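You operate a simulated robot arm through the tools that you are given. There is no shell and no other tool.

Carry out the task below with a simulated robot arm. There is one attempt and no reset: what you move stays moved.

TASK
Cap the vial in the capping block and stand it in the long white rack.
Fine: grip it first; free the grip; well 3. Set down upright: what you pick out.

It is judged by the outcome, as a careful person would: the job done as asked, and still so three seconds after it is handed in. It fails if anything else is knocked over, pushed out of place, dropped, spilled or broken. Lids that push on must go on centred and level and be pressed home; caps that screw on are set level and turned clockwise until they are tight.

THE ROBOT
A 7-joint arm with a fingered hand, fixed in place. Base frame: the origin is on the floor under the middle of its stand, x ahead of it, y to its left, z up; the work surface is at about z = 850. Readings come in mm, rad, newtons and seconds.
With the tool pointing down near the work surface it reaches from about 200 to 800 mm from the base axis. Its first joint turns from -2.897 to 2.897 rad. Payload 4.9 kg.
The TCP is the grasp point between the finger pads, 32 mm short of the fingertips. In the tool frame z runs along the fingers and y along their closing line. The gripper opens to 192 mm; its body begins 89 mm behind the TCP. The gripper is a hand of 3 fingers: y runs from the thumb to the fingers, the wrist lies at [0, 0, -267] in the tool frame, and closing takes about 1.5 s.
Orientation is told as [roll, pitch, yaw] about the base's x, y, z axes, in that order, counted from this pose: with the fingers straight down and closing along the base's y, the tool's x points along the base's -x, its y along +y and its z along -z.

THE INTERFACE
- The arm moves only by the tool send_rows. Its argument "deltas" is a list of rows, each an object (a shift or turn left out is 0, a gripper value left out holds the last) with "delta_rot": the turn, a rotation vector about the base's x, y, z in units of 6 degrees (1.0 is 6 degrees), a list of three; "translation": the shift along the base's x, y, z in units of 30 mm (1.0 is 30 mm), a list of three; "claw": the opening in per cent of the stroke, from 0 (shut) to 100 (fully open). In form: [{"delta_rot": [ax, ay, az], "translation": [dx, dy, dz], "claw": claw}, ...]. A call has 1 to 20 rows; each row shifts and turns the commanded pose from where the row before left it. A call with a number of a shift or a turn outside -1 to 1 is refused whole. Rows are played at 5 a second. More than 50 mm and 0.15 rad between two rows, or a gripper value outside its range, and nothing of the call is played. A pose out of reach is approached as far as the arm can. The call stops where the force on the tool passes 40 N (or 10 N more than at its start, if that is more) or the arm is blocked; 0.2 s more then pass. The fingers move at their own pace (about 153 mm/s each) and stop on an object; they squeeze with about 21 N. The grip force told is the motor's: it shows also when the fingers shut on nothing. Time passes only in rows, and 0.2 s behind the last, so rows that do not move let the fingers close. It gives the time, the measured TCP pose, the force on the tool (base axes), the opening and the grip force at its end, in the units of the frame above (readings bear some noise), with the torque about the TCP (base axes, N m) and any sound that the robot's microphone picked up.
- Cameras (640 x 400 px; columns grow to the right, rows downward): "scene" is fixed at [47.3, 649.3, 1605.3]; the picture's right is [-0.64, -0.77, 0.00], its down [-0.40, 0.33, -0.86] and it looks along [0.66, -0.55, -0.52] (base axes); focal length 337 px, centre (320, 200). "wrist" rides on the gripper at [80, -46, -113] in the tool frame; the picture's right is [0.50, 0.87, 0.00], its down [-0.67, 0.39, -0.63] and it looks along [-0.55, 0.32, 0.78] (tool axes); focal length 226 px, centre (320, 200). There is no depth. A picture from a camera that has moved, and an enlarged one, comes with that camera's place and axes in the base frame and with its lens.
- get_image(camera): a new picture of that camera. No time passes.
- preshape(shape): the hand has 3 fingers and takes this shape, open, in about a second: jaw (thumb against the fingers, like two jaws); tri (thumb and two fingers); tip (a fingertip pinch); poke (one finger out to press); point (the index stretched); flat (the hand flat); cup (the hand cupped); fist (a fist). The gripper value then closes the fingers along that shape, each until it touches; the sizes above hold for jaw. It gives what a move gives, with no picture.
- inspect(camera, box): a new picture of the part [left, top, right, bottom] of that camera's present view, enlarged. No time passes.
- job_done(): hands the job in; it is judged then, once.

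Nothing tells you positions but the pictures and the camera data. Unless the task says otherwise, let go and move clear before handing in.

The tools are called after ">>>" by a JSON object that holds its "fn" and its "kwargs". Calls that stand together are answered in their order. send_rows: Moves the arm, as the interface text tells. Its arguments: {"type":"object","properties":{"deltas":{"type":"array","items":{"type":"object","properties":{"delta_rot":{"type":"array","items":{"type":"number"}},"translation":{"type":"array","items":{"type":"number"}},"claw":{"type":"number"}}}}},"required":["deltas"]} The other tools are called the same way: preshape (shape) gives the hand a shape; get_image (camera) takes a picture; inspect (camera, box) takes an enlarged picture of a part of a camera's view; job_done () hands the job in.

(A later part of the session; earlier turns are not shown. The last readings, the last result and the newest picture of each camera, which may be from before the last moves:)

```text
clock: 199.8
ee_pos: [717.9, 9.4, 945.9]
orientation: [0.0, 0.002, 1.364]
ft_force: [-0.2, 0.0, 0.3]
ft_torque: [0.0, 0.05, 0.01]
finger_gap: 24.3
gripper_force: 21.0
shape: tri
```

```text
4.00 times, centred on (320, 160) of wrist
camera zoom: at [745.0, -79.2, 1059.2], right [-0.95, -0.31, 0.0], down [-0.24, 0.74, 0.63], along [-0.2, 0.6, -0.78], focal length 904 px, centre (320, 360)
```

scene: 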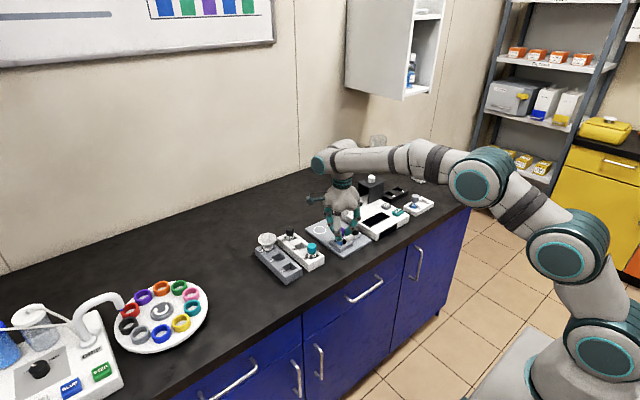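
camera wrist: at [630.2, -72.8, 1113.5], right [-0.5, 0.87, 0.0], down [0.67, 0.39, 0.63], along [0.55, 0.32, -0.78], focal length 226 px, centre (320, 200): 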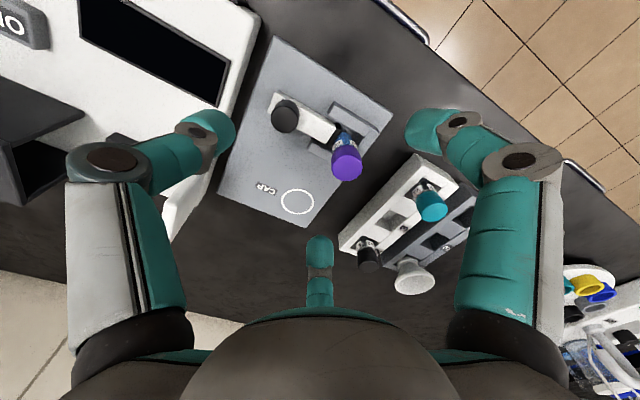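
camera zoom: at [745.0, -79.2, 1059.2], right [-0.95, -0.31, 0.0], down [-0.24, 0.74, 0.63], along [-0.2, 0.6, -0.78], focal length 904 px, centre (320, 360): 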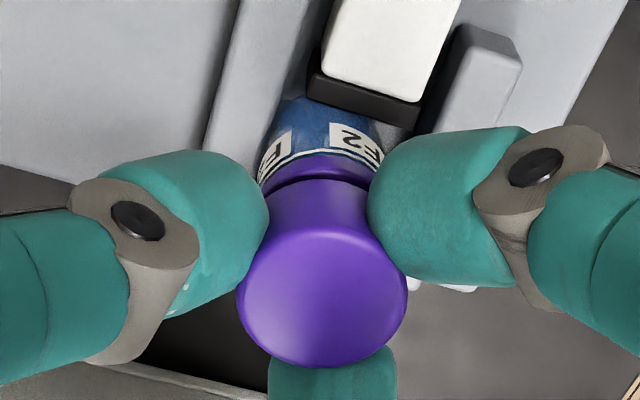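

Aligned. Now spiralling down clockwise (about 6.5 mm per 290°), checking the forces.

>>> {"fn": "send_rows", "kwargs": {"deltas": [{"delta_rot": [0, 0, -1], "translation": [0, 0, -0.0045]}, {"delta_rot": [0, 0, -1], "translation": [0, 0, -0.0045]}, {"delta_rot": [0, 0, -1], "translation": [0, 0, -0.0045]}, {"delta_rot": [0, 0, -1], "translation": [0, 0, -0.0045]}, {"delta_rot": [0, 0, -1], "translation": [0, 0, -0.0045]}, {"delta_rot": [0, 0, -1], "translation": [0, 0, -0.0045]}, {"delta_rot": [0, 0, -1], "translation": [0, 0, -0.0045]}, {"delta_rot": [0, 0, -1], "translation": [0, 0, -0.0045]}, {"delta_rot": [0, 0, -1], "translation": [0, 0, -0.0045]}, {"delta_rot": [0, 0, -1], "translation": [0, 0, -0.0045]}]}}

>>> {"fn": "send_rows", "kwargs": {"deltas": [{"delta_rot": [0, 0, -1], "translation": [0, 0, -0.0045]}, {"delta_rot": [0, 0, -1], "translation": [0, 0, -0.0045]}, {"delta_rot": [0, 0, -1], "translation": [0, 0, -0.0045]}, {"delta_rot": [0, 0, -1], "translation": [0, 0, -0.0045]}, {"delta_rot": [0, 0, -1], "translation": [0, 0, -0.0045]}, {"delta_rot": [0, 0, -1], "translation": [0, 0, -0.0045]}, {"delta_rot": [0, 0, -1], "translation": [0, 0, -0.0045]}, {"delta_rot": [0, 0, -1], "translation": [0, 0, -0.0045]}, {"delta_rot": [0, 0, -1], "translation": [0, 0, -0.0045]}, {"delta_rot": [0, 0, -1], "translation": [0, 0, -0.0045]}]}}

>>> {"fn": "inspect", "kwargs": {"camera": "scene", "box": [342, 222, 358, 240]}}

>>> {"fn": "inspect", "kwargs": {"camera": "wrist", "box": [270, 110, 370, 210]}}

```text
clock: 202.0
ee_pos: [717.2, 9.6, 945.8]
orientation: [0.001, -0.001, 0.314]
ft_force: [0.0, -0.4, 1.1]
ft_torque: [-0.05, 0.02, 0.03]
finger_gap: 24.2
gripper_force: 21.2
shape: tri
```

```text
clock: 204.2
ee_pos: [716.5, 8.9, 944.0]
orientation: [0.001, 0.001, -0.733]
ft_force: [0.7, -0.4, -0.8]
ft_torque: [0.01, -0.01, 0.02]
finger_gap: 24.3
gripper_force: 21.2
shape: tri
```

```text
16.00 times, centred on (350, 231) of scene
camera zoom: at [47.3, 649.3, 1605.3], right [-0.64, -0.77, 0.0], down [-0.4, 0.33, -0.86], along [0.66, -0.55, -0.52], focal length 5394 px, centre (-160, -296)
```

zoom: 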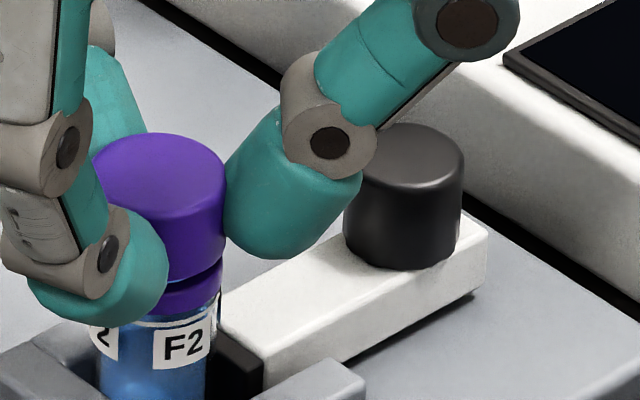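

```text
4.00 times, centred on (320, 160) of wrist
camera zoom: at [626.4, 27.3, 1057.5], right [0.21, 0.98, 0.0], down [0.76, -0.16, 0.63], along [0.62, -0.13, -0.78], focal length 904 px, centre (320, 360)
```

zoom: 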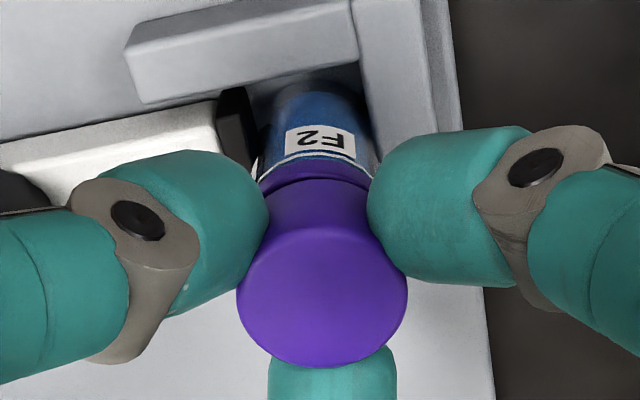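

>>> {"fn": "send_rows", "kwargs": {"deltas": [{"delta_rot": [0, 0, -1], "translation": [0, 0, -0.006]}, {"delta_rot": [0, 0, -1], "translation": [0, 0, -0.006]}, {"delta_rot": [0, 0, -1], "translation": [0, 0, -0.006]}, {"delta_rot": [0, 0, -1], "translation": [0, 0, -0.006]}, {"delta_rot": [0, 0, -1], "translation": [0, 0, -0.006]}, {"delta_rot": [0, 0, -1], "translation": [0, 0, -0.006]}, {"delta_rot": [0, 0, -1], "translation": [0, 0, -0.006]}, {"delta_rot": [0, 0, -1], "translation": [0, 0, -0.006]}, {"delta_rot": [0, 0, -1], "translation": [0, 0, -0.006]}, {"delta_rot": [0, 0, -1], "translation": [0, 0, -0.006]}]}}

>>> {"fn": "send_rows", "kwargs": {"deltas": [{"delta_rot": [0, 0, -1], "translation": [0, 0, -0.006]}, {"delta_rot": [0, 0, -1], "translation": [0, 0, -0.006]}, {"delta_rot": [0, 0, -1], "translation": [0, 0, -0.006]}, {"delta_rot": [0, 0, -1], "translation": [0, 0, -0.006]}, {"delta_rot": [0, 0, -1], "translation": [0, 0, -0.006]}, {"delta_rot": [0, 0, -1], "translation": [0, 0, -0.006]}, {"delta_rot": [0, 0, -1], "translation": [0, 0, -0.006]}, {"delta_rot": [0, 0, -1], "translation": [0, 0, -0.006]}]}}

>>> {"fn": "inspect", "kwargs": {"camera": "scene", "box": [342, 222, 358, 240]}}

>>> {"fn": "inspect", "kwargs": {"camera": "wrist", "box": [270, 110, 370, 210]}}

```text
clock: 206.4
ee_pos: [715.6, 10.7, 943.9]
orientation: [0.001, 0.0, -1.781]
ft_force: [-0.2, -2.3, 1.4]
ft_torque: [-0.07, 0.0, 0.02]
finger_gap: 24.3
gripper_force: 21.0
shape: tri
```

```text
clock: 208.2
ee_pos: [716.9, 9.4, 939.9]
orientation: [-0.001, 0.001, -2.618]
ft_force: [-0.9, -3.3, 1.5]
ft_torque: [-0.06, 0.06, 0.04]
finger_gap: 24.3
gripper_force: 20.4
shape: tri
```

```text
16.00 times, centred on (350, 231) of scene
camera zoom: at [47.3, 649.3, 1605.3], right [-0.64, -0.77, 0.0], down [-0.4, 0.33, -0.86], along [0.66, -0.55, -0.52], focal length 5394 px, centre (-160, -296)
```

zoom: 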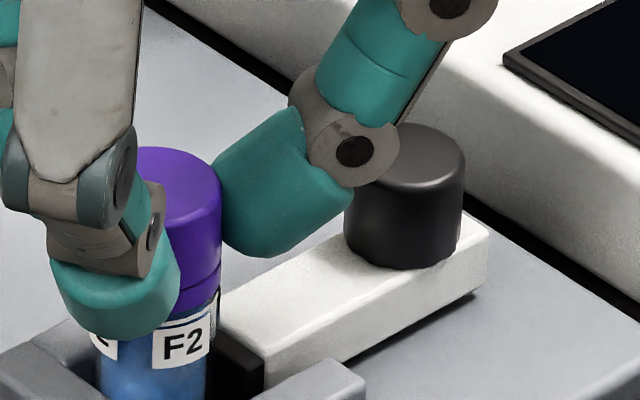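

```text
4.00 times, centred on (320, 160) of wrist
camera zoom: at [762.1, 88.0, 1053.6], right [0.87, -0.5, 0.0], down [-0.39, -0.67, 0.63], along [-0.32, -0.55, -0.78], focal length 904 px, centre (320, 360)
```

zoom: 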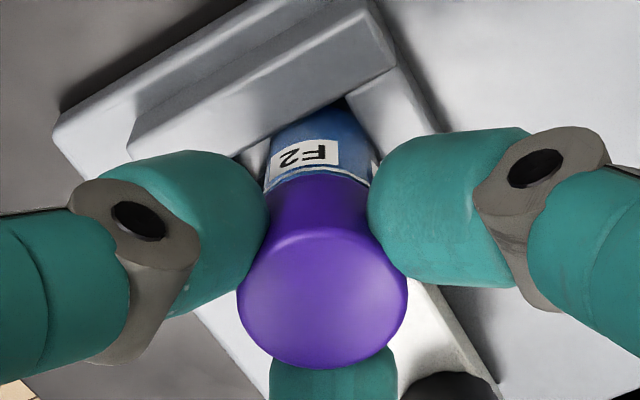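

>>> {"fn": "send_rows", "kwargs": {"deltas": [{"delta_rot": [0, 0, -1], "translation": [0, -0.005, -0.005]}, {"delta_rot": [0, 0, -1], "translation": [0, -0.005, -0.005]}, {"delta_rot": [0, 0, -1], "translation": [0, -0.005, -0.005]}, {"delta_rot": [0, 0, -1], "translation": [0, 0, -0.005]}, {"delta_rot": [0, 0, -1], "translation": [0, 0, -0.005]}, {"delta_rot": [0, 0, -1], "translation": [0, 0, -0.005]}]}}

>>> {"fn": "send_rows", "kwargs": {"deltas": [{"delta_rot": [0, 0, -1], "translation": [0, 0, -0.005]}, {"delta_rot": [0, 0, -1], "translation": [0, 0, -0.005]}, {"delta_rot": [0, 0, -1], "translation": [0, 0, -0.005]}, {"delta_rot": [0, 0, -1], "translation": [0, 0, -0.005]}, {"delta_rot": [0, 0, -1], "translation": [0, 0, -0.005]}, {"delta_rot": [0, 0, -1], "translation": [0, 0, -0.005]}]}}

>>> {"fn": "send_rows", "kwargs": {"deltas": [{"translation": [0, 0, 0.03]}, {}]}}

>>> {"fn": "send_rows", "kwargs": {"deltas": [{"translation": [0, 0, 0.03]}, {}]}}

>>> {"fn": "inspect", "kwargs": {"camera": "scene", "box": [342, 222, 358, 240]}}

```text
clock: 209.6
ee_pos: [718.4, 8.9, 940.8]
orientation: [0.001, 0.001, 3.036]
ft_force: [-3.1, -1.7, 4.7]
ft_torque: [-0.01, 0.04, 0.17]
finger_gap: 23.9
gripper_force: 21.3
shape: tri
heard: snap
```

```text
clock: 211.0
ee_pos: [715.6, 9.3, 941.0]
orientation: [0.0, 0.001, 2.409]
ft_force: [-0.2, 1.1, 8.1]
ft_torque: [-0.03, -0.08, 0.16]
finger_gap: 23.7
gripper_force: 21.6
shape: tri
```

```text
clock: 211.6
ee_pos: [716.5, 10.0, 941.2]
orientation: [-0.001, 0.001, 2.407]
ft_force: [-0.6, 1.1, 5.9]
ft_torque: [-0.02, -0.03, 0.08]
finger_gap: 23.9
gripper_force: 20.4
shape: tri
```

```text
clock: 212.2
ee_pos: [717.9, 9.5, 940.1]
orientation: [0.001, 0.0, 2.41]
ft_force: [0.0, 1.1, 1.1]
ft_torque: [-0.04, -0.03, 0.04]
finger_gap: 23.7
gripper_force: 20.6
shape: tri
```

```text
16.00 times, centred on (350, 231) of scene
camera zoom: at [47.3, 649.3, 1605.3], right [-0.64, -0.77, 0.0], down [-0.4, 0.33, -0.86], along [0.66, -0.55, -0.52], focal length 5394 px, centre (-160, -296)
```

zoom: 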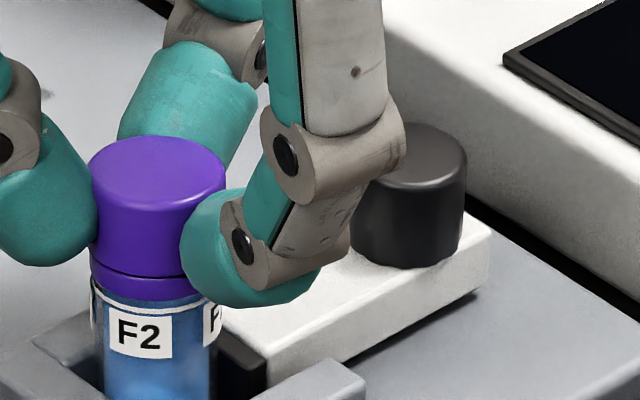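

The snap came this time while turning, and now the vial rises and turns together with the cap with torque 0.16–0.17. The thread has caught and resists. I'll set the vial back down and turn a bit more to see whether cap and vial now move as one.

>>> {"fn": "send_rows", "kwargs": {"deltas": [{"translation": [0, 0, -0.04]}, {}]}}

>>> {"fn": "inspect", "kwargs": {"camera": "scene", "box": [342, 222, 358, 240]}}

>>> {"fn": "send_rows", "kwargs": {"deltas": [{"delta_rot": [0, 0, -1]}, {"delta_rot": [0, 0, -1]}, {}]}}

>>> {"fn": "inspect", "kwargs": {"camera": "scene", "box": [342, 222, 358, 240]}}

>>> {"fn": "inspect", "kwargs": {"camera": "wrist", "box": [270, 110, 370, 210]}}

```text
clock: 212.8
ee_pos: [717.8, 7.7, 940.2]
orientation: [0.0, 0.0, 2.41]
ft_force: [-0.5, 0.5, 6.0]
ft_torque: [-0.1, 0.02, 0.02]
finger_gap: 23.9
gripper_force: 21.3
shape: tri
```

```text
16.00 times, centred on (350, 231) of scene
camera zoom: at [47.3, 649.3, 1605.3], right [-0.64, -0.77, 0.0], down [-0.4, 0.33, -0.86], along [0.66, -0.55, -0.52], focal length 5394 px, centre (-160, -296)
```

zoom: 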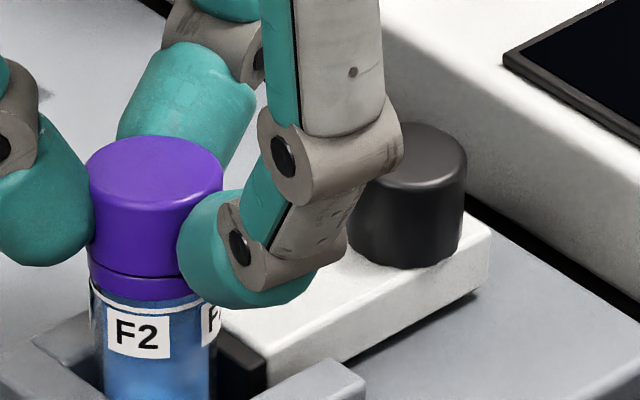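

```text
clock: 213.6
ee_pos: [716.5, 8.1, 940.8]
orientation: [-0.001, 0.0, 2.198]
ft_force: [-0.7, 0.0, 7.0]
ft_torque: [-0.08, -0.04, 0.04]
finger_gap: 23.6
gripper_force: 21.2
shape: tri
```

```text
16.00 times, centred on (350, 231) of scene
camera zoom: at [47.3, 649.3, 1605.3], right [-0.64, -0.77, 0.0], down [-0.4, 0.33, -0.86], along [0.66, -0.55, -0.52], focal length 5394 px, centre (-160, -296)
```

zoom: 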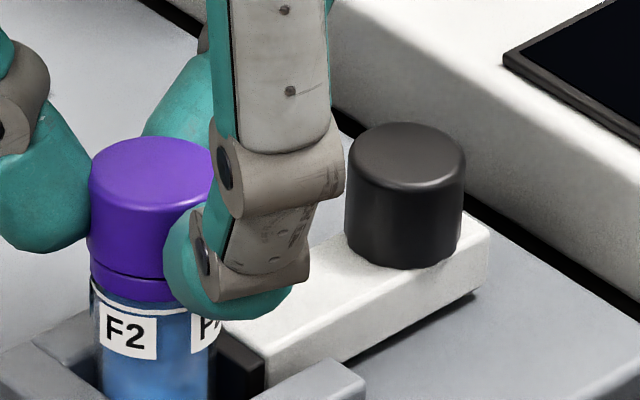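

```text
4.00 times, centred on (320, 160) of wrist
camera zoom: at [800.2, -29.4, 1053.6], right [-0.41, -0.91, 0.0], down [-0.71, 0.32, 0.63], along [-0.58, 0.26, -0.78], focal length 904 px, centre (320, 360)
```

zoom: 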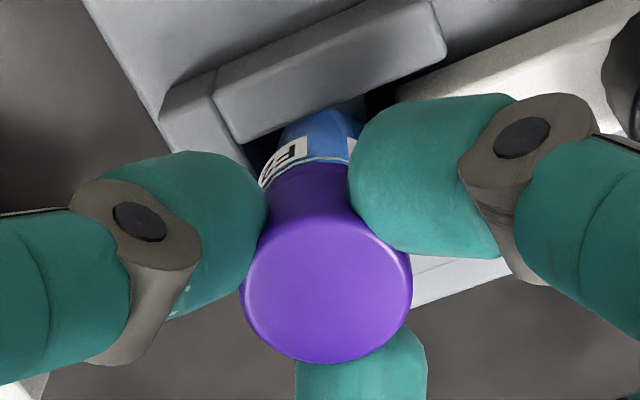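

Cap and vial now turn together one-to-one, so the cap resists more than the clamp. The vial looks slightly raised; I'll press it back down to the nest floor, then turn the last few degrees under pressure.

>>> {"fn": "send_rows", "kwargs": {"deltas": [{"translation": [0, 0, -0.05]}, {}]}}

>>> {"fn": "send_rows", "kwargs": {"deltas": [{"translation": [0, 0, -0.05]}, {}]}}

>>> {"fn": "inspect", "kwargs": {"camera": "scene", "box": [342, 222, 358, 240]}}

```text
clock: 214.2
ee_pos: [716.9, 8.9, 939.8]
orientation: [-0.002, 0.001, 2.202]
ft_force: [-1.2, 1.7, 12.3]
ft_torque: [-0.03, 0.0, 0.0]
finger_gap: 23.7
gripper_force: 20.8
shape: tri
```

```text
clock: 214.8
ee_pos: [717.1, 8.8, 939.8]
orientation: [-0.002, 0.002, 2.201]
ft_force: [-1.6, 2.2, 19.2]
ft_torque: [-0.01, 0.0, 0.0]
finger_gap: 24.2
gripper_force: 21.1
shape: tri
```

```text
16.00 times, centred on (350, 231) of scene
camera zoom: at [47.3, 649.3, 1605.3], right [-0.64, -0.77, 0.0], down [-0.4, 0.33, -0.86], along [0.66, -0.55, -0.52], focal length 5394 px, centre (-160, -296)
```

zoom: 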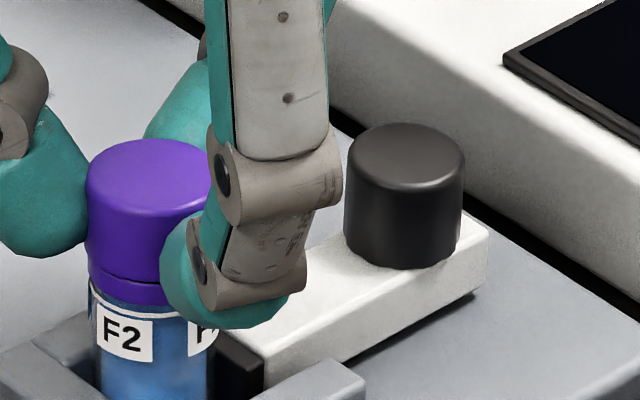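

>>> {"fn": "send_rows", "kwargs": {"deltas": [{"delta_rot": [0, 0, -1]}, {}]}}

>>> {"fn": "send_rows", "kwargs": {"deltas": [{"translation": [0, 0, 0.08]}, {}, {"claw": 12}, {"claw": 15}, {"claw": 18}, {"claw": 22}, {"claw": 26}, {}]}}

>>> {"fn": "inspect", "kwargs": {"camera": "scene", "box": [342, 222, 358, 240]}}

>>> {"fn": "inspect", "kwargs": {"camera": "wrist", "box": [270, 110, 370, 210]}}

```text
clock: 215.4
ee_pos: [716.4, 10.2, 939.8]
orientation: [-0.001, 0.001, 2.094]
ft_force: [-2.4, 3.9, 21.7]
ft_torque: [0.0, -0.07, 0.16]
finger_gap: 24.4
gripper_force: 21.0
shape: tri
```

```text
clock: 217.2
ee_pos: [717.9, 9.1, 939.6]
orientation: [-0.001, 0.0, 2.097]
ft_force: [-0.1, -0.9, 0.8]
ft_torque: [-0.02, 0.0, -0.01]
finger_gap: 49.7
gripper_force: 0.0
shape: tri
```

```text
16.00 times, centred on (350, 231) of scene
camera zoom: at [47.3, 649.3, 1605.3], right [-0.64, -0.77, 0.0], down [-0.4, 0.33, -0.86], along [0.66, -0.55, -0.52], focal length 5394 px, centre (-160, -296)
```

zoom: 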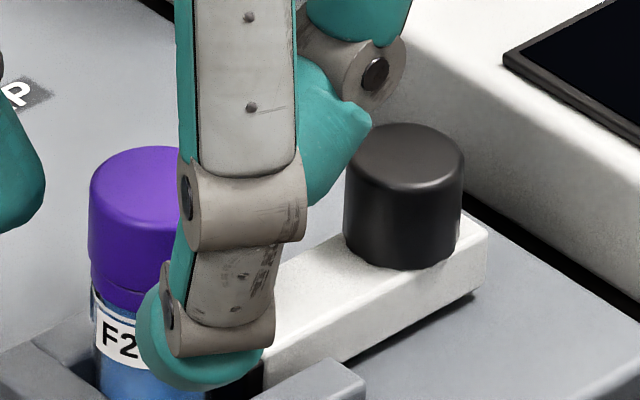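

```text
4.00 times, centred on (320, 160) of wrist
camera zoom: at [796.2, -38.0, 1052.5], right [-0.5, -0.87, 0.0], down [-0.67, 0.39, 0.63], along [-0.55, 0.32, -0.78], focal length 904 px, centre (320, 360)
```

zoom: 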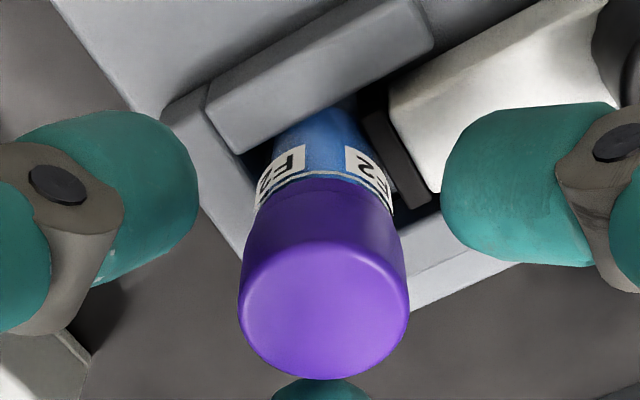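

No snap on release this time: the cap stays joined to the vial. I'll wind back, re-centre, regrip and check that it's really tight.

>>> {"fn": "send_rows", "kwargs": {"deltas": [{"translation": [0, 0, 0.7]}, {"translation": [0, 0, 0.8]}, {"delta_rot": [0, 0, 1]}, {"delta_rot": [0, 0, 1]}, {"delta_rot": [0, 0, 1]}, {"delta_rot": [0, 0, 1]}, {"delta_rot": [0, 0, 1]}, {"delta_rot": [0, 0, 1]}, {"delta_rot": [0, 0, 1]}, {"delta_rot": [0, 0, 1]}, {"delta_rot": [0, 0, 1]}, {"delta_rot": [0, 0, 1]}, {"delta_rot": [0, 0, 1]}, {"delta_rot": [0, 0, 1]}, {"delta_rot": [0, 0, 1]}, {"delta_rot": [0, 0, 1]}, {"delta_rot": [0, 0, 1]}, {"delta_rot": [0, 0, 1]}, {"delta_rot": [0, 0, 1]}, {"delta_rot": [0, 0, 1]}]}}

>>> {"fn": "send_rows", "kwargs": {"deltas": [{"delta_rot": [0, 0, 1]}, {"delta_rot": [0, 0, 1]}, {"delta_rot": [0, 0, 1]}, {"delta_rot": [0, 0, 1]}, {"delta_rot": [0, 0, 1]}, {"delta_rot": [0, 0, 1]}, {"delta_rot": [0, 0, 1]}, {"delta_rot": [0, 0, 1]}, {"delta_rot": [0, 0, 1]}, {"delta_rot": [0, 0, 1]}, {"delta_rot": [0, 0, 1]}, {"delta_rot": [0, 0, 1]}, {"delta_rot": [0, 0, 1]}, {"delta_rot": [0, 0, 1]}, {"delta_rot": [0, 0, 1]}, {"delta_rot": [0, 0, 1]}, {"delta_rot": [0, 0, 1]}, {"delta_rot": [0, 0, 1]}, {"delta_rot": [0, 0, 1]}, {}]}}

>>> {"fn": "inspect", "kwargs": {"camera": "wrist", "box": [270, 100, 370, 180]}}

>>> {"fn": "send_rows", "kwargs": {"deltas": [{"delta_rot": [0, 0, 1]}, {"delta_rot": [0, 0, 1]}, {"delta_rot": [0, 0, 1]}, {"delta_rot": [0, 0, 1]}, {"delta_rot": [0, 0, 1]}, {"delta_rot": [0, 0, 1]}, {"delta_rot": [0, 0, 1]}, {"delta_rot": [0, 0, 1]}, {"delta_rot": [0, 0, 1]}, {"delta_rot": [0, 0, 1]}, {"delta_rot": [0, 0, 1]}, {"delta_rot": [0, 0, 1]}, {"delta_rot": [0, 0, 1]}, {"delta_rot": [0, 0, 1]}, {"delta_rot": [0, 0, 1]}, {}]}}

>>> {"fn": "inspect", "kwargs": {"camera": "wrist", "box": [270, 100, 370, 180]}}

>>> {"fn": "inspect", "kwargs": {"camera": "scene", "box": [342, 222, 358, 240]}}

```text
clock: 221.4
ee_pos: [715.6, 9.0, 984.3]
orientation: [0.0, 0.0, -2.301]
ft_force: [0.3, 0.2, -0.4]
ft_torque: [-0.03, 0.01, 0.02]
finger_gap: 49.9
gripper_force: 0.0
shape: tri
```

```text
clock: 225.6
ee_pos: [716.5, 8.2, 984.3]
orientation: [0.002, 0.001, -0.312]
ft_force: [-0.9, 0.2, 0.1]
ft_torque: [0.01, -0.01, -0.01]
finger_gap: 49.6
gripper_force: 0.1
shape: tri
```

```text
5.00 times, centred on (320, 140) of wrist
camera zoom: at [626.3, -11.4, 1097.6], right [-0.21, 0.98, 0.0], down [0.76, 0.16, 0.63], along [0.62, 0.13, -0.78], focal length 1130 px, centre (320, 500)
```

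zoom: 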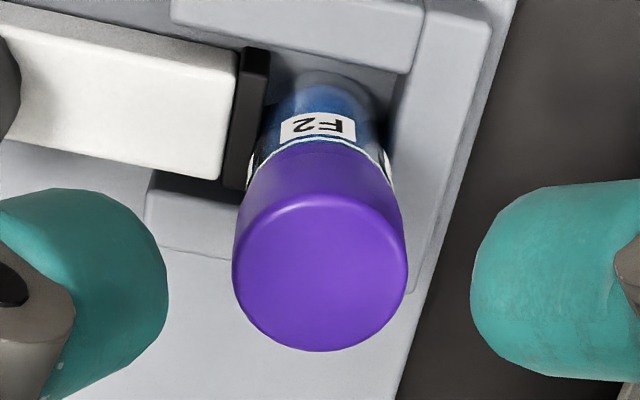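

```text
clock: 229.0
ee_pos: [716.7, 10.3, 984.9]
orientation: [0.0, 0.0, 1.259]
ft_force: [0.4, -0.1, -0.5]
ft_torque: [-0.01, 0.0, 0.02]
finger_gap: 49.6
gripper_force: 0.0
shape: tri
```

```text
5.00 times, centred on (320, 140) of wrist
camera zoom: at [735.7, -81.8, 1097.8], right [-0.98, -0.21, 0.0], down [-0.16, 0.76, 0.63], along [-0.13, 0.62, -0.78], focal length 1130 px, centre (320, 500)
```

zoom: 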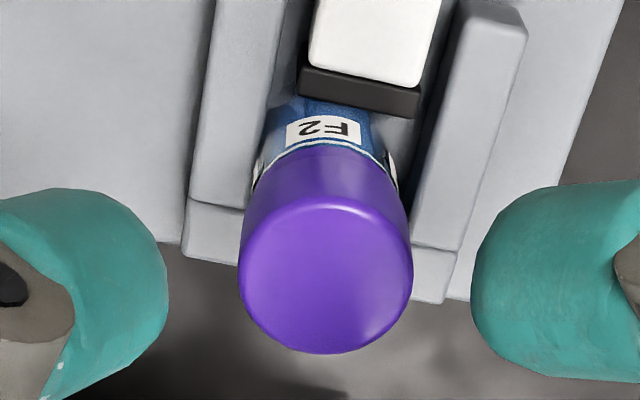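

```text
16.00 times, centred on (350, 231) of scene
camera zoom: at [47.3, 649.3, 1605.3], right [-0.64, -0.77, 0.0], down [-0.4, 0.33, -0.86], along [0.66, -0.55, -0.52], focal length 5394 px, centre (-160, -296)
```

zoom: 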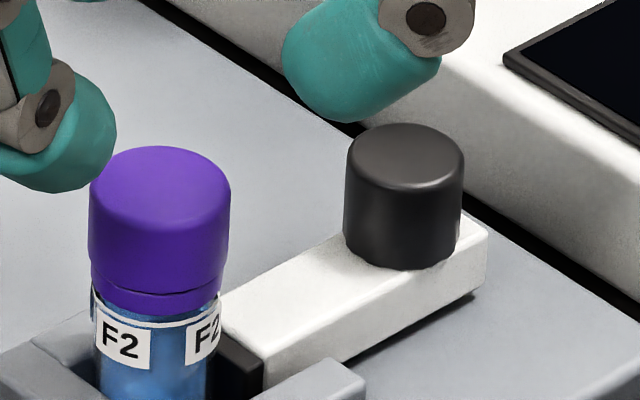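

The capped vial sits level. The hand needs a (-1.0, -0.2) mm correction; then I regrip and test the tightness.

>>> {"fn": "send_rows", "kwargs": {"deltas": [{"delta_rot": [0, 0, 1], "translation": [-0.035, -0.007, 0]}, {"translation": [0, 0, -0.8]}, {"translation": [0, 0, -0.7]}, {}, {"claw": 20}, {"claw": 18}, {"claw": 16}, {"claw": 15}, {"claw": 14}, {"claw": 13}, {"claw": 12}, {"claw": 11}, {"claw": 9}, {}]}}

>>> {"fn": "inspect", "kwargs": {"camera": "scene", "box": [342, 222, 358, 240]}}

>>> {"fn": "inspect", "kwargs": {"camera": "wrist", "box": [270, 110, 370, 210]}}

```text
clock: 232.0
ee_pos: [717.1, 8.5, 940.9]
orientation: [-0.002, 0.001, 1.363]
ft_force: [0.2, 0.7, 0.2]
ft_torque: [0.02, 0.01, 0.04]
finger_gap: 24.4
gripper_force: 21.0
shape: tri
heard: snap
```

```text
16.00 times, centred on (350, 231) of scene
camera zoom: at [47.3, 649.3, 1605.3], right [-0.64, -0.77, 0.0], down [-0.4, 0.33, -0.86], along [0.66, -0.55, -0.52], focal length 5394 px, centre (-160, -296)
```

zoom: 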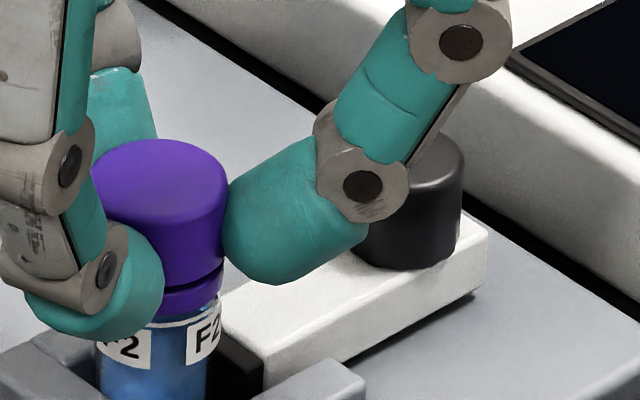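

```text
4.00 times, centred on (320, 160) of wrist
camera zoom: at [743.6, -80.0, 1052.8], right [-0.95, -0.31, 0.0], down [-0.24, 0.74, 0.63], along [-0.2, 0.6, -0.78], focal length 904 px, centre (320, 360)
```

zoom: 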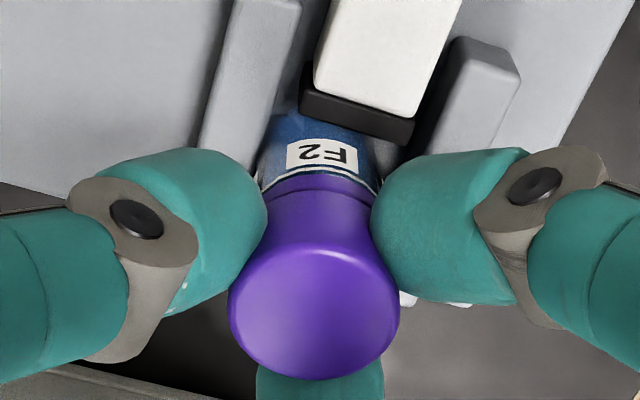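

Gripping itself popped the cap off its seat again (snap). The squeeze curls the fingertips upward. I'll release so it re-seats, re-measure the centring, and next time lower the hand slightly while squeezing so the cap stays seated.

>>> {"fn": "send_rows", "kwargs": {"deltas": [{"translation": [-0.02, 0.013, -0.03]}, {"claw": 12}, {"claw": 15}, {"claw": 18}, {"claw": 22}, {"claw": 26}, {}]}}

>>> {"fn": "inspect", "kwargs": {"camera": "wrist", "box": [270, 110, 370, 210]}}

>>> {"fn": "inspect", "kwargs": {"camera": "scene", "box": [342, 222, 358, 240]}}

```text
clock: 233.6
ee_pos: [715.4, 8.5, 938.9]
orientation: [0.001, 0.001, 1.362]
ft_force: [0.5, 0.4, 0.0]
ft_torque: [-0.01, 0.01, -0.01]
finger_gap: 49.6
gripper_force: 0.0
shape: tri
```

```text
4.00 times, centred on (320, 160) of wrist
camera zoom: at [743.1, -79.5, 1051.9], right [-0.95, -0.31, 0.0], down [-0.24, 0.74, 0.63], along [-0.2, 0.6, -0.78], focal length 904 px, centre (320, 360)
```

zoom: 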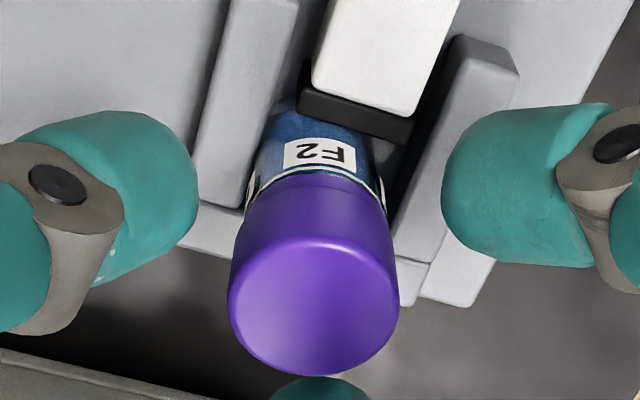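

```text
16.00 times, centred on (350, 231) of scene
camera zoom: at [47.3, 649.3, 1605.3], right [-0.64, -0.77, 0.0], down [-0.4, 0.33, -0.86], along [0.66, -0.55, -0.52], focal length 5394 px, centre (-160, -296)
```

zoom: 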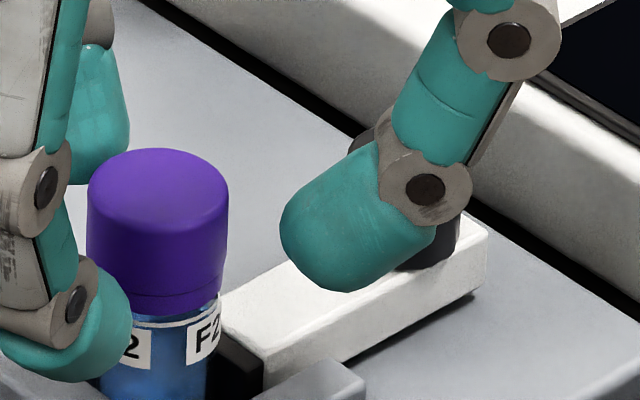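

>>> {"fn": "send_rows", "kwargs": {"deltas": [{"delta_rot": [0, 0, -1]}, {"delta_rot": [0, 0, -1]}, {"delta_rot": [0, 0, -1]}, {"delta_rot": [0, 0, -1]}, {"delta_rot": [0, 0, -1]}, {"delta_rot": [0, 0, -1]}, {"delta_rot": [0, 0, -1]}, {"delta_rot": [0, 0, -1]}, {"delta_rot": [0, 0, -1]}, {"delta_rot": [0, 0, -1]}, {"delta_rot": [0, 0, -1]}, {"delta_rot": [0, 0, -1]}, {"delta_rot": [0, 0, -1]}, {}]}}

>>> {"fn": "inspect", "kwargs": {"camera": "wrist", "box": [270, 110, 370, 210]}}

>>> {"fn": "inspect", "kwargs": {"camera": "scene", "box": [342, 222, 358, 240]}}

```text
clock: 236.6
ee_pos: [714.6, 9.7, 938.8]
orientation: [-0.001, 0.002, 0.0]
ft_force: [-0.3, 0.3, 0.1]
ft_torque: [-0.02, -0.01, -0.02]
finger_gap: 49.5
gripper_force: 0.0
shape: tri
```

```text
4.00 times, centred on (320, 160) of wrist
camera zoom: at [634.9, -38.0, 1051.7], right [-0.5, 0.87, 0.0], down [0.67, 0.39, 0.63], along [0.55, 0.32, -0.78], focal length 904 px, centre (320, 360)
```

zoom: 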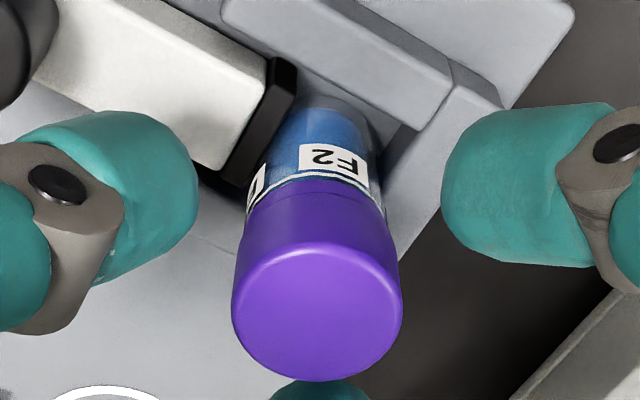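

```text
16.00 times, centred on (350, 231) of scene
camera zoom: at [47.3, 649.3, 1605.3], right [-0.64, -0.77, 0.0], down [-0.4, 0.33, -0.86], along [0.66, -0.55, -0.52], focal length 5394 px, centre (-160, -296)
```

zoom: 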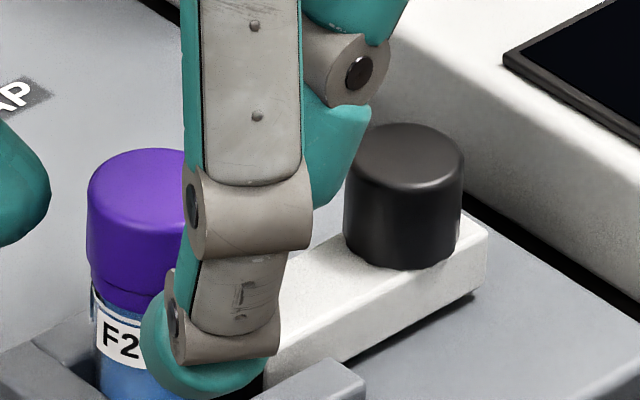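

Now it's clear: the cap rests about 1.2 mm off the vial's axis, so it didn't catch. The hand is 0.94 mm off the cap. I'll return to +78°, centre on the cap, grip while easing down, then shift the cap onto the vial's axis.

>>> {"fn": "send_rows", "kwargs": {"deltas": [{"delta_rot": [0, 0, 1], "translation": [0.031, 0.003, 0]}, {"delta_rot": [0, 0, 1]}, {"delta_rot": [0, 0, 1]}, {"delta_rot": [0, 0, 1]}, {"delta_rot": [0, 0, 1]}, {"delta_rot": [0, 0, 1]}, {"delta_rot": [0, 0, 1]}, {"delta_rot": [0, 0, 1]}, {"delta_rot": [0, 0, 1]}, {"delta_rot": [0, 0, 1]}, {"delta_rot": [0, 0, 1]}, {"delta_rot": [0, 0, 1]}, {"delta_rot": [0, 0, 1]}, {"translation": [0, 0, -0.13]}, {}]}}

>>> {"fn": "send_rows", "kwargs": {"deltas": [{"claw": 20}, {"claw": 17}, {"claw": 15}, {"claw": 14}, {"claw": 13}, {"claw": 12.3}, {"claw": 11.7, "translation": [0, 0, -0.01]}, {"claw": 11.2, "translation": [0, 0, -0.01]}, {"claw": 10.7, "translation": [0, 0, -0.01]}, {"claw": 10}, {"claw": 9}, {}]}}

>>> {"fn": "inspect", "kwargs": {"camera": "wrist", "box": [270, 110, 370, 210]}}

>>> {"fn": "inspect", "kwargs": {"camera": "scene", "box": [342, 222, 358, 240]}}

```text
clock: 239.8
ee_pos: [716.0, 9.5, 934.0]
orientation: [0.001, 0.002, 1.365]
ft_force: [-0.6, 0.5, -0.8]
ft_torque: [0.0, -0.02, 0.01]
finger_gap: 49.2
gripper_force: 0.0
shape: tri
```

```text
clock: 242.4
ee_pos: [717.1, 8.9, 933.9]
orientation: [-0.001, -0.002, 1.362]
ft_force: [0.8, 0.0, 1.6]
ft_torque: [0.02, 0.0, -0.01]
finger_gap: 22.5
gripper_force: 20.3
shape: tri
```

```text
4.00 times, centred on (320, 160) of wrist
camera zoom: at [744.0, -79.3, 1046.7], right [-0.95, -0.31, 0.0], down [-0.24, 0.74, 0.63], along [-0.2, 0.6, -0.78], focal length 904 px, centre (320, 360)
```

zoom: 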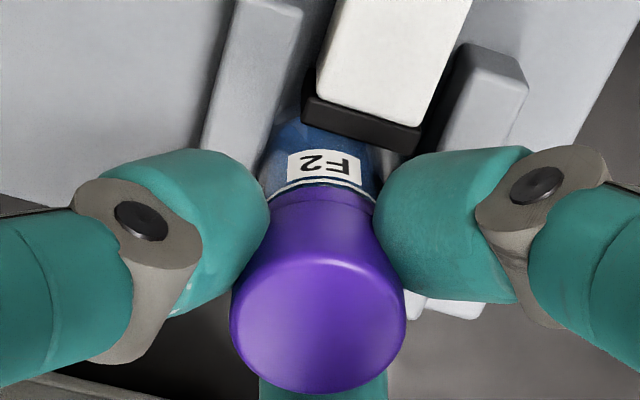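

```text
16.00 times, centred on (350, 231) of scene
camera zoom: at [47.3, 649.3, 1605.3], right [-0.64, -0.77, 0.0], down [-0.4, 0.33, -0.86], along [0.66, -0.55, -0.52], focal length 5394 px, centre (-160, -296)
```

zoom: 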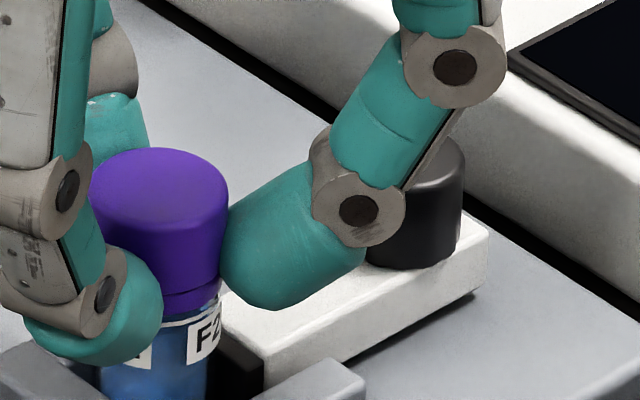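

Gripped without a snap, and the cap is still seated. The vial's axis is about (-1.0, +1.1) mm from the cap, so I'll slide the cap over in small steps and listen.

>>> {"fn": "send_rows", "kwargs": {"deltas": [{"translation": [-0.017, 0.018, 0]}, {}]}}

>>> {"fn": "send_rows", "kwargs": {"deltas": [{"translation": [-0.017, 0.018, 0]}, {}]}}

>>> {"fn": "inspect", "kwargs": {"camera": "wrist", "box": [285, 125, 355, 180]}}

>>> {"fn": "inspect", "kwargs": {"camera": "scene", "box": [342, 222, 358, 240]}}

```text
clock: 243.0
ee_pos: [715.6, 9.3, 934.8]
orientation: [-0.001, 0.0, 1.363]
ft_force: [1.1, -0.6, 0.5]
ft_torque: [-0.01, -0.04, -0.05]
finger_gap: 22.7
gripper_force: 20.9
shape: tri
```

```text
clock: 243.6
ee_pos: [715.4, 9.7, 933.9]
orientation: [0.0, 0.0, 1.364]
ft_force: [1.6, -1.9, 1.3]
ft_torque: [-0.04, -0.06, -0.02]
finger_gap: 22.9
gripper_force: 20.7
shape: tri
```

```text
7.27 times, centred on (320, 152) of wrist
camera zoom: at [742.8, -78.5, 1046.9], right [-0.95, -0.31, 0.0], down [-0.24, 0.74, 0.63], along [-0.2, 0.6, -0.78], focal length 1644 px, centre (320, 546)
```

zoom: 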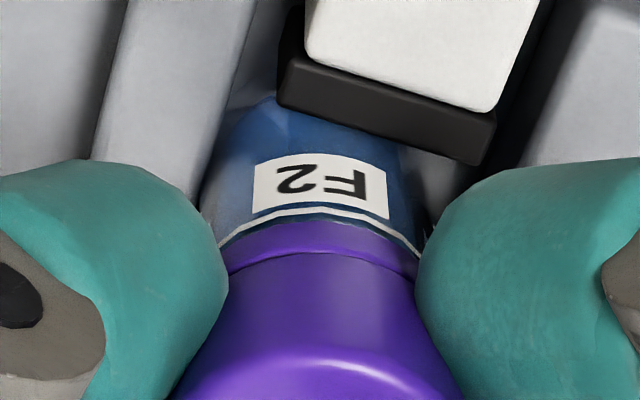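

```text
16.00 times, centred on (350, 231) of scene
camera zoom: at [47.3, 649.3, 1605.3], right [-0.64, -0.77, 0.0], down [-0.4, 0.33, -0.86], along [0.66, -0.55, -0.52], focal length 5394 px, centre (-160, -296)
```

zoom: 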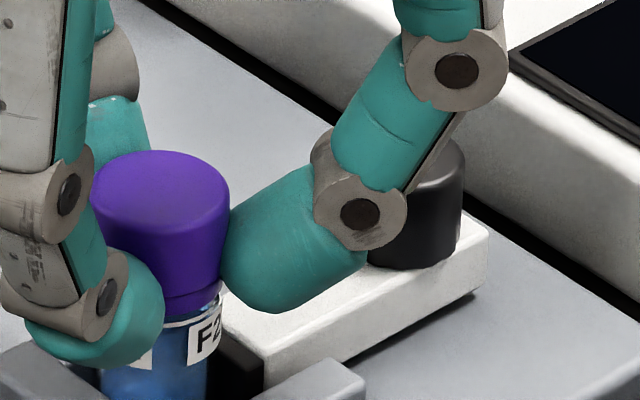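

Aligned in both views with light contact. Now turning clockwise with only light down-force, listening for the catch.

>>> {"fn": "send_rows", "kwargs": {"deltas": [{"translation": [0, 0, -0.015]}, {"delta_rot": [0, 0, -1]}, {"delta_rot": [0, 0, -1]}, {"delta_rot": [0, 0, -1]}, {"delta_rot": [0, 0, -1]}, {"delta_rot": [0, 0, -1]}]}}

>>> {"fn": "send_rows", "kwargs": {"deltas": [{"delta_rot": [0, 0, -1]}, {"delta_rot": [0, 0, -1]}, {"delta_rot": [0, 0, -1]}, {"delta_rot": [0, 0, -1]}, {"delta_rot": [0, 0, -1]}]}}

>>> {"fn": "send_rows", "kwargs": {"deltas": [{"delta_rot": [0, 0, -1]}, {"delta_rot": [0, 0, -1]}, {"delta_rot": [0, 0, -1]}, {"delta_rot": [0, 0, -1]}, {"delta_rot": [0, 0, -1]}]}}

>>> {"fn": "inspect", "kwargs": {"camera": "scene", "box": [342, 222, 358, 240]}}

>>> {"fn": "inspect", "kwargs": {"camera": "wrist", "box": [270, 110, 370, 210]}}

```text
clock: 245.0
ee_pos: [714.8, 10.0, 933.5]
orientation: [0.0, 0.001, 0.837]
ft_force: [2.3, -0.4, 3.3]
ft_torque: [0.0, -0.09, 0.05]
finger_gap: 22.3
gripper_force: 21.1
shape: tri
```

```text
clock: 246.2
ee_pos: [715.4, 10.7, 935.4]
orientation: [0.0, 0.0, 0.312]
ft_force: [3.0, -1.2, 3.5]
ft_torque: [-0.08, -0.1, 0.04]
finger_gap: 22.4
gripper_force: 20.6
shape: tri
```

```text
clock: 247.4
ee_pos: [714.0, 10.1, 934.0]
orientation: [0.0, 0.001, -0.209]
ft_force: [3.3, -0.8, 3.6]
ft_torque: [-0.09, -0.09, 0.07]
finger_gap: 22.4
gripper_force: 21.5
shape: tri
```

```text
16.00 times, centred on (350, 231) of scene
camera zoom: at [47.3, 649.3, 1605.3], right [-0.64, -0.77, 0.0], down [-0.4, 0.33, -0.86], along [0.66, -0.55, -0.52], focal length 5394 px, centre (-160, -296)
```

zoom: 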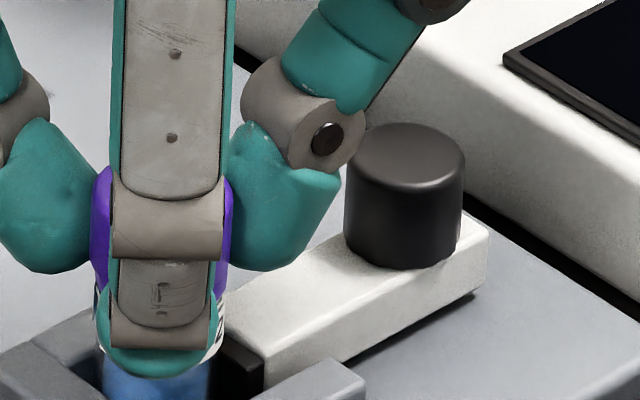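

```text
4.00 times, centred on (320, 160) of wrist
camera zoom: at [626.9, -19.3, 1046.6], right [-0.31, 0.95, 0.0], down [0.74, 0.24, 0.63], along [0.6, 0.19, -0.78], focal length 904 px, centre (320, 360)
```

zoom: 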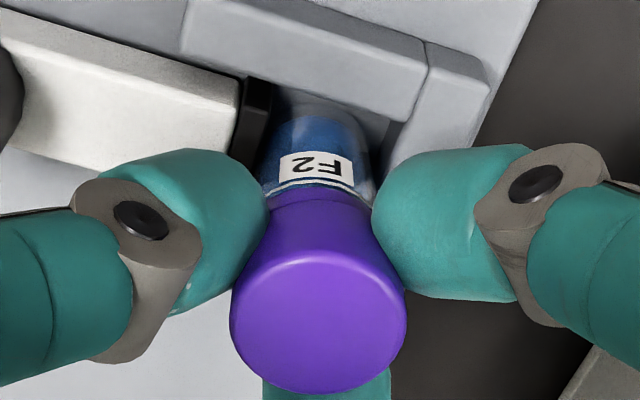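

>>> {"fn": "send_rows", "kwargs": {"deltas": [{"translation": [0.022, -0.005, 0]}, {"delta_rot": [0, 0, -1]}, {"delta_rot": [0, 0, -1]}, {"delta_rot": [0, 0, -1]}, {"delta_rot": [0, 0, -1]}, {"delta_rot": [0, 0, -1]}]}}

>>> {"fn": "send_rows", "kwargs": {"deltas": [{"delta_rot": [0, 0, -1]}, {"delta_rot": [0, 0, -1]}, {"delta_rot": [0, 0, -1]}, {"delta_rot": [0, 0, -1]}, {"delta_rot": [0, 0, -1]}]}}

>>> {"fn": "send_rows", "kwargs": {"deltas": [{"delta_rot": [0, 0, -1]}, {"delta_rot": [0, 0, -1]}, {"delta_rot": [0, 0, -1]}, {"delta_rot": [0, 0, -1]}, {"delta_rot": [0, 0, -1]}]}}

>>> {"fn": "inspect", "kwargs": {"camera": "scene", "box": [342, 222, 358, 240]}}

>>> {"fn": "inspect", "kwargs": {"camera": "wrist", "box": [270, 110, 370, 210]}}

```text
clock: 248.8
ee_pos: [715.2, 9.6, 933.7]
orientation: [0.0, -0.001, -0.732]
ft_force: [1.5, -2.7, 4.1]
ft_torque: [-0.11, -0.02, 0.02]
finger_gap: 22.2
gripper_force: 20.7
shape: tri
```

```text
clock: 250.0
ee_pos: [716.6, 9.9, 933.8]
orientation: [0.001, 0.0, -1.256]
ft_force: [1.5, -4.0, 2.9]
ft_torque: [-0.15, -0.05, 0.07]
finger_gap: 22.3
gripper_force: 21.0
shape: tri
```

```text
clock: 251.2
ee_pos: [715.2, 9.8, 934.8]
orientation: [0.0, 0.0, -1.783]
ft_force: [1.1, -3.5, 3.0]
ft_torque: [-0.12, -0.03, 0.06]
finger_gap: 22.7
gripper_force: 21.0
shape: tri
```

```text
16.00 times, centred on (350, 231) of scene
camera zoom: at [47.3, 649.3, 1605.3], right [-0.64, -0.77, 0.0], down [-0.4, 0.33, -0.86], along [0.66, -0.55, -0.52], focal length 5394 px, centre (-160, -296)
```

zoom: 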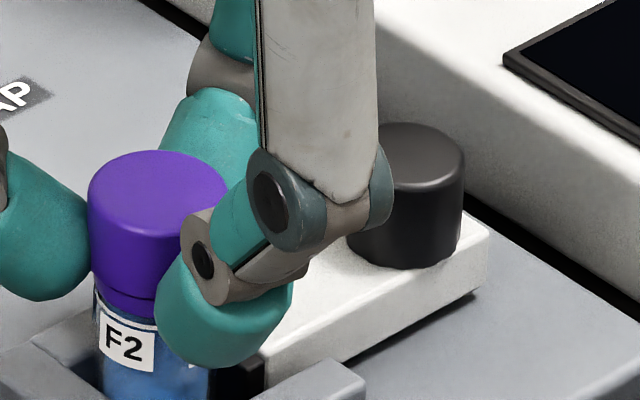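

```text
4.00 times, centred on (320, 160) of wrist
camera zoom: at [686.8, 96.3, 1046.6], right [0.95, 0.31, 0.0], down [0.24, -0.74, 0.63], along [0.2, -0.6, -0.78], focal length 904 px, centre (320, 360)
```

zoom: 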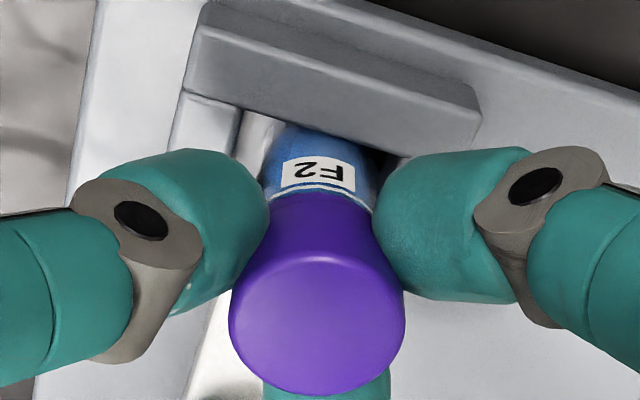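

>>> {"fn": "send_rows", "kwargs": {"deltas": [{"translation": [0.008, -0.012, 0]}, {"delta_rot": [0, 0, -1]}, {"translation": [0, -0.012, 0]}, {"delta_rot": [0, 0, -1]}, {}]}}

>>> {"fn": "send_rows", "kwargs": {"deltas": [{"delta_rot": [0, 0, -1]}, {"delta_rot": [0, 0, -1]}, {"delta_rot": [0, 0, -1]}, {"delta_rot": [0, 0, -1]}]}}

>>> {"fn": "send_rows", "kwargs": {"deltas": [{"delta_rot": [0, 0, -1]}, {"delta_rot": [0, 0, -1]}, {"delta_rot": [0, 0, -1]}, {"delta_rot": [0, 0, -1]}]}}

>>> {"fn": "inspect", "kwargs": {"camera": "scene", "box": [342, 222, 358, 240]}}

>>> {"fn": "inspect", "kwargs": {"camera": "wrist", "box": [270, 110, 370, 210]}}

```text
clock: 252.4
ee_pos: [715.7, 10.2, 933.8]
orientation: [0.001, 0.0, -1.99]
ft_force: [0.3, -2.7, 5.1]
ft_torque: [-0.04, -0.02, 0.06]
finger_gap: 22.5
gripper_force: 21.2
shape: tri
```

```text
clock: 253.4
ee_pos: [715.6, 10.1, 933.2]
orientation: [0.0, 0.0, -2.408]
ft_force: [0.1, -1.2, 3.9]
ft_torque: [0.02, 0.02, 0.01]
finger_gap: 22.4
gripper_force: 21.3
shape: tri
```

```text
clock: 254.4
ee_pos: [717.1, 9.5, 934.5]
orientation: [0.0, 0.001, -2.828]
ft_force: [0.2, -2.6, 3.0]
ft_torque: [-0.02, 0.0, 0.03]
finger_gap: 22.5
gripper_force: 21.1
shape: tri
```

```text
16.00 times, centred on (350, 231) of scene
camera zoom: at [47.3, 649.3, 1605.3], right [-0.64, -0.77, 0.0], down [-0.4, 0.33, -0.86], along [0.66, -0.55, -0.52], focal length 5394 px, centre (-160, -296)
```

zoom: 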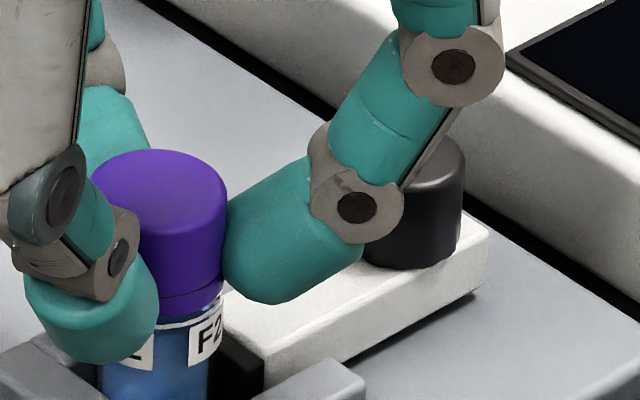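

```text
4.00 times, centred on (320, 160) of wrist
camera zoom: at [777.0, 76.7, 1046.4], right [0.74, -0.67, 0.0], down [-0.52, -0.58, 0.63], along [-0.42, -0.47, -0.78], focal length 904 px, centre (320, 360)
```

zoom: 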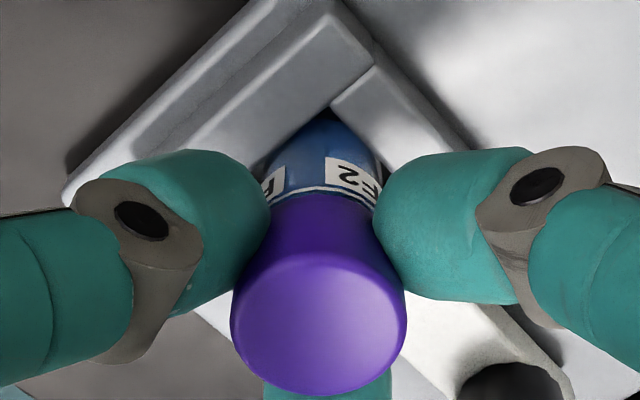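

The pattern fits: the cap catches when it's free, level and concentric, and un-catches when the grip pops it up. The vial is at about (+0.3, -0.8) from the cap; I'll shift, release and listen for the catch.

>>> {"fn": "send_rows", "kwargs": {"deltas": [{"translation": [0.009, -0.014, 0]}, {"translation": [0, -0.013, 0]}, {}]}}

>>> {"fn": "send_rows", "kwargs": {"deltas": [{"claw": 12}, {"claw": 15}, {"claw": 18}, {"claw": 22}, {}]}}

>>> {"fn": "inspect", "kwargs": {"camera": "wrist", "box": [270, 110, 370, 210]}}

>>> {"fn": "inspect", "kwargs": {"camera": "scene", "box": [342, 222, 358, 240]}}

```text
clock: 255.2
ee_pos: [716.9, 9.7, 933.7]
orientation: [0.002, 0.002, -2.827]
ft_force: [-1.8, 0.1, 3.7]
ft_torque: [0.06, 0.06, -0.01]
finger_gap: 22.3
gripper_force: 21.4
shape: tri
```

```text
clock: 256.4
ee_pos: [716.3, 9.2, 933.9]
orientation: [0.0, 0.001, -2.826]
ft_force: [-0.1, -0.5, -0.6]
ft_torque: [0.02, 0.0, 0.01]
finger_gap: 42.1
gripper_force: 0.1
shape: tri
heard: snap
```

```text
4.00 times, centred on (320, 160) of wrist
camera zoom: at [777.3, 76.0, 1046.2], right [0.74, -0.67, 0.0], down [-0.52, -0.58, 0.63], along [-0.42, -0.47, -0.78], focal length 904 px, centre (320, 360)
```

zoom: 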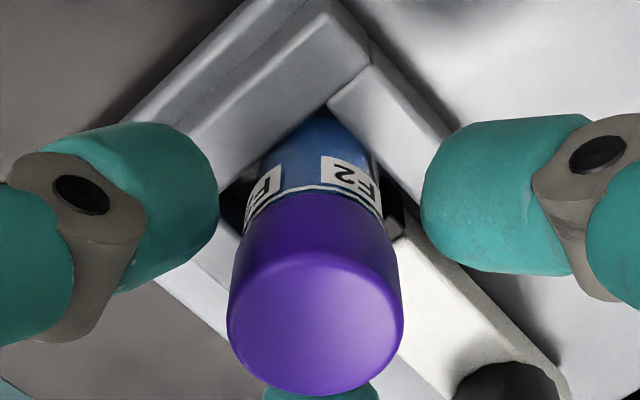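

```text
16.00 times, centred on (350, 231) of scene
camera zoom: at [47.3, 649.3, 1605.3], right [-0.64, -0.77, 0.0], down [-0.4, 0.33, -0.86], along [0.66, -0.55, -0.52], focal length 5394 px, centre (-160, -296)
```

zoom: 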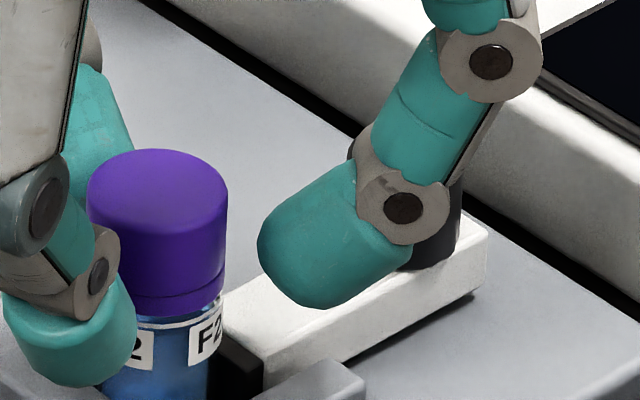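

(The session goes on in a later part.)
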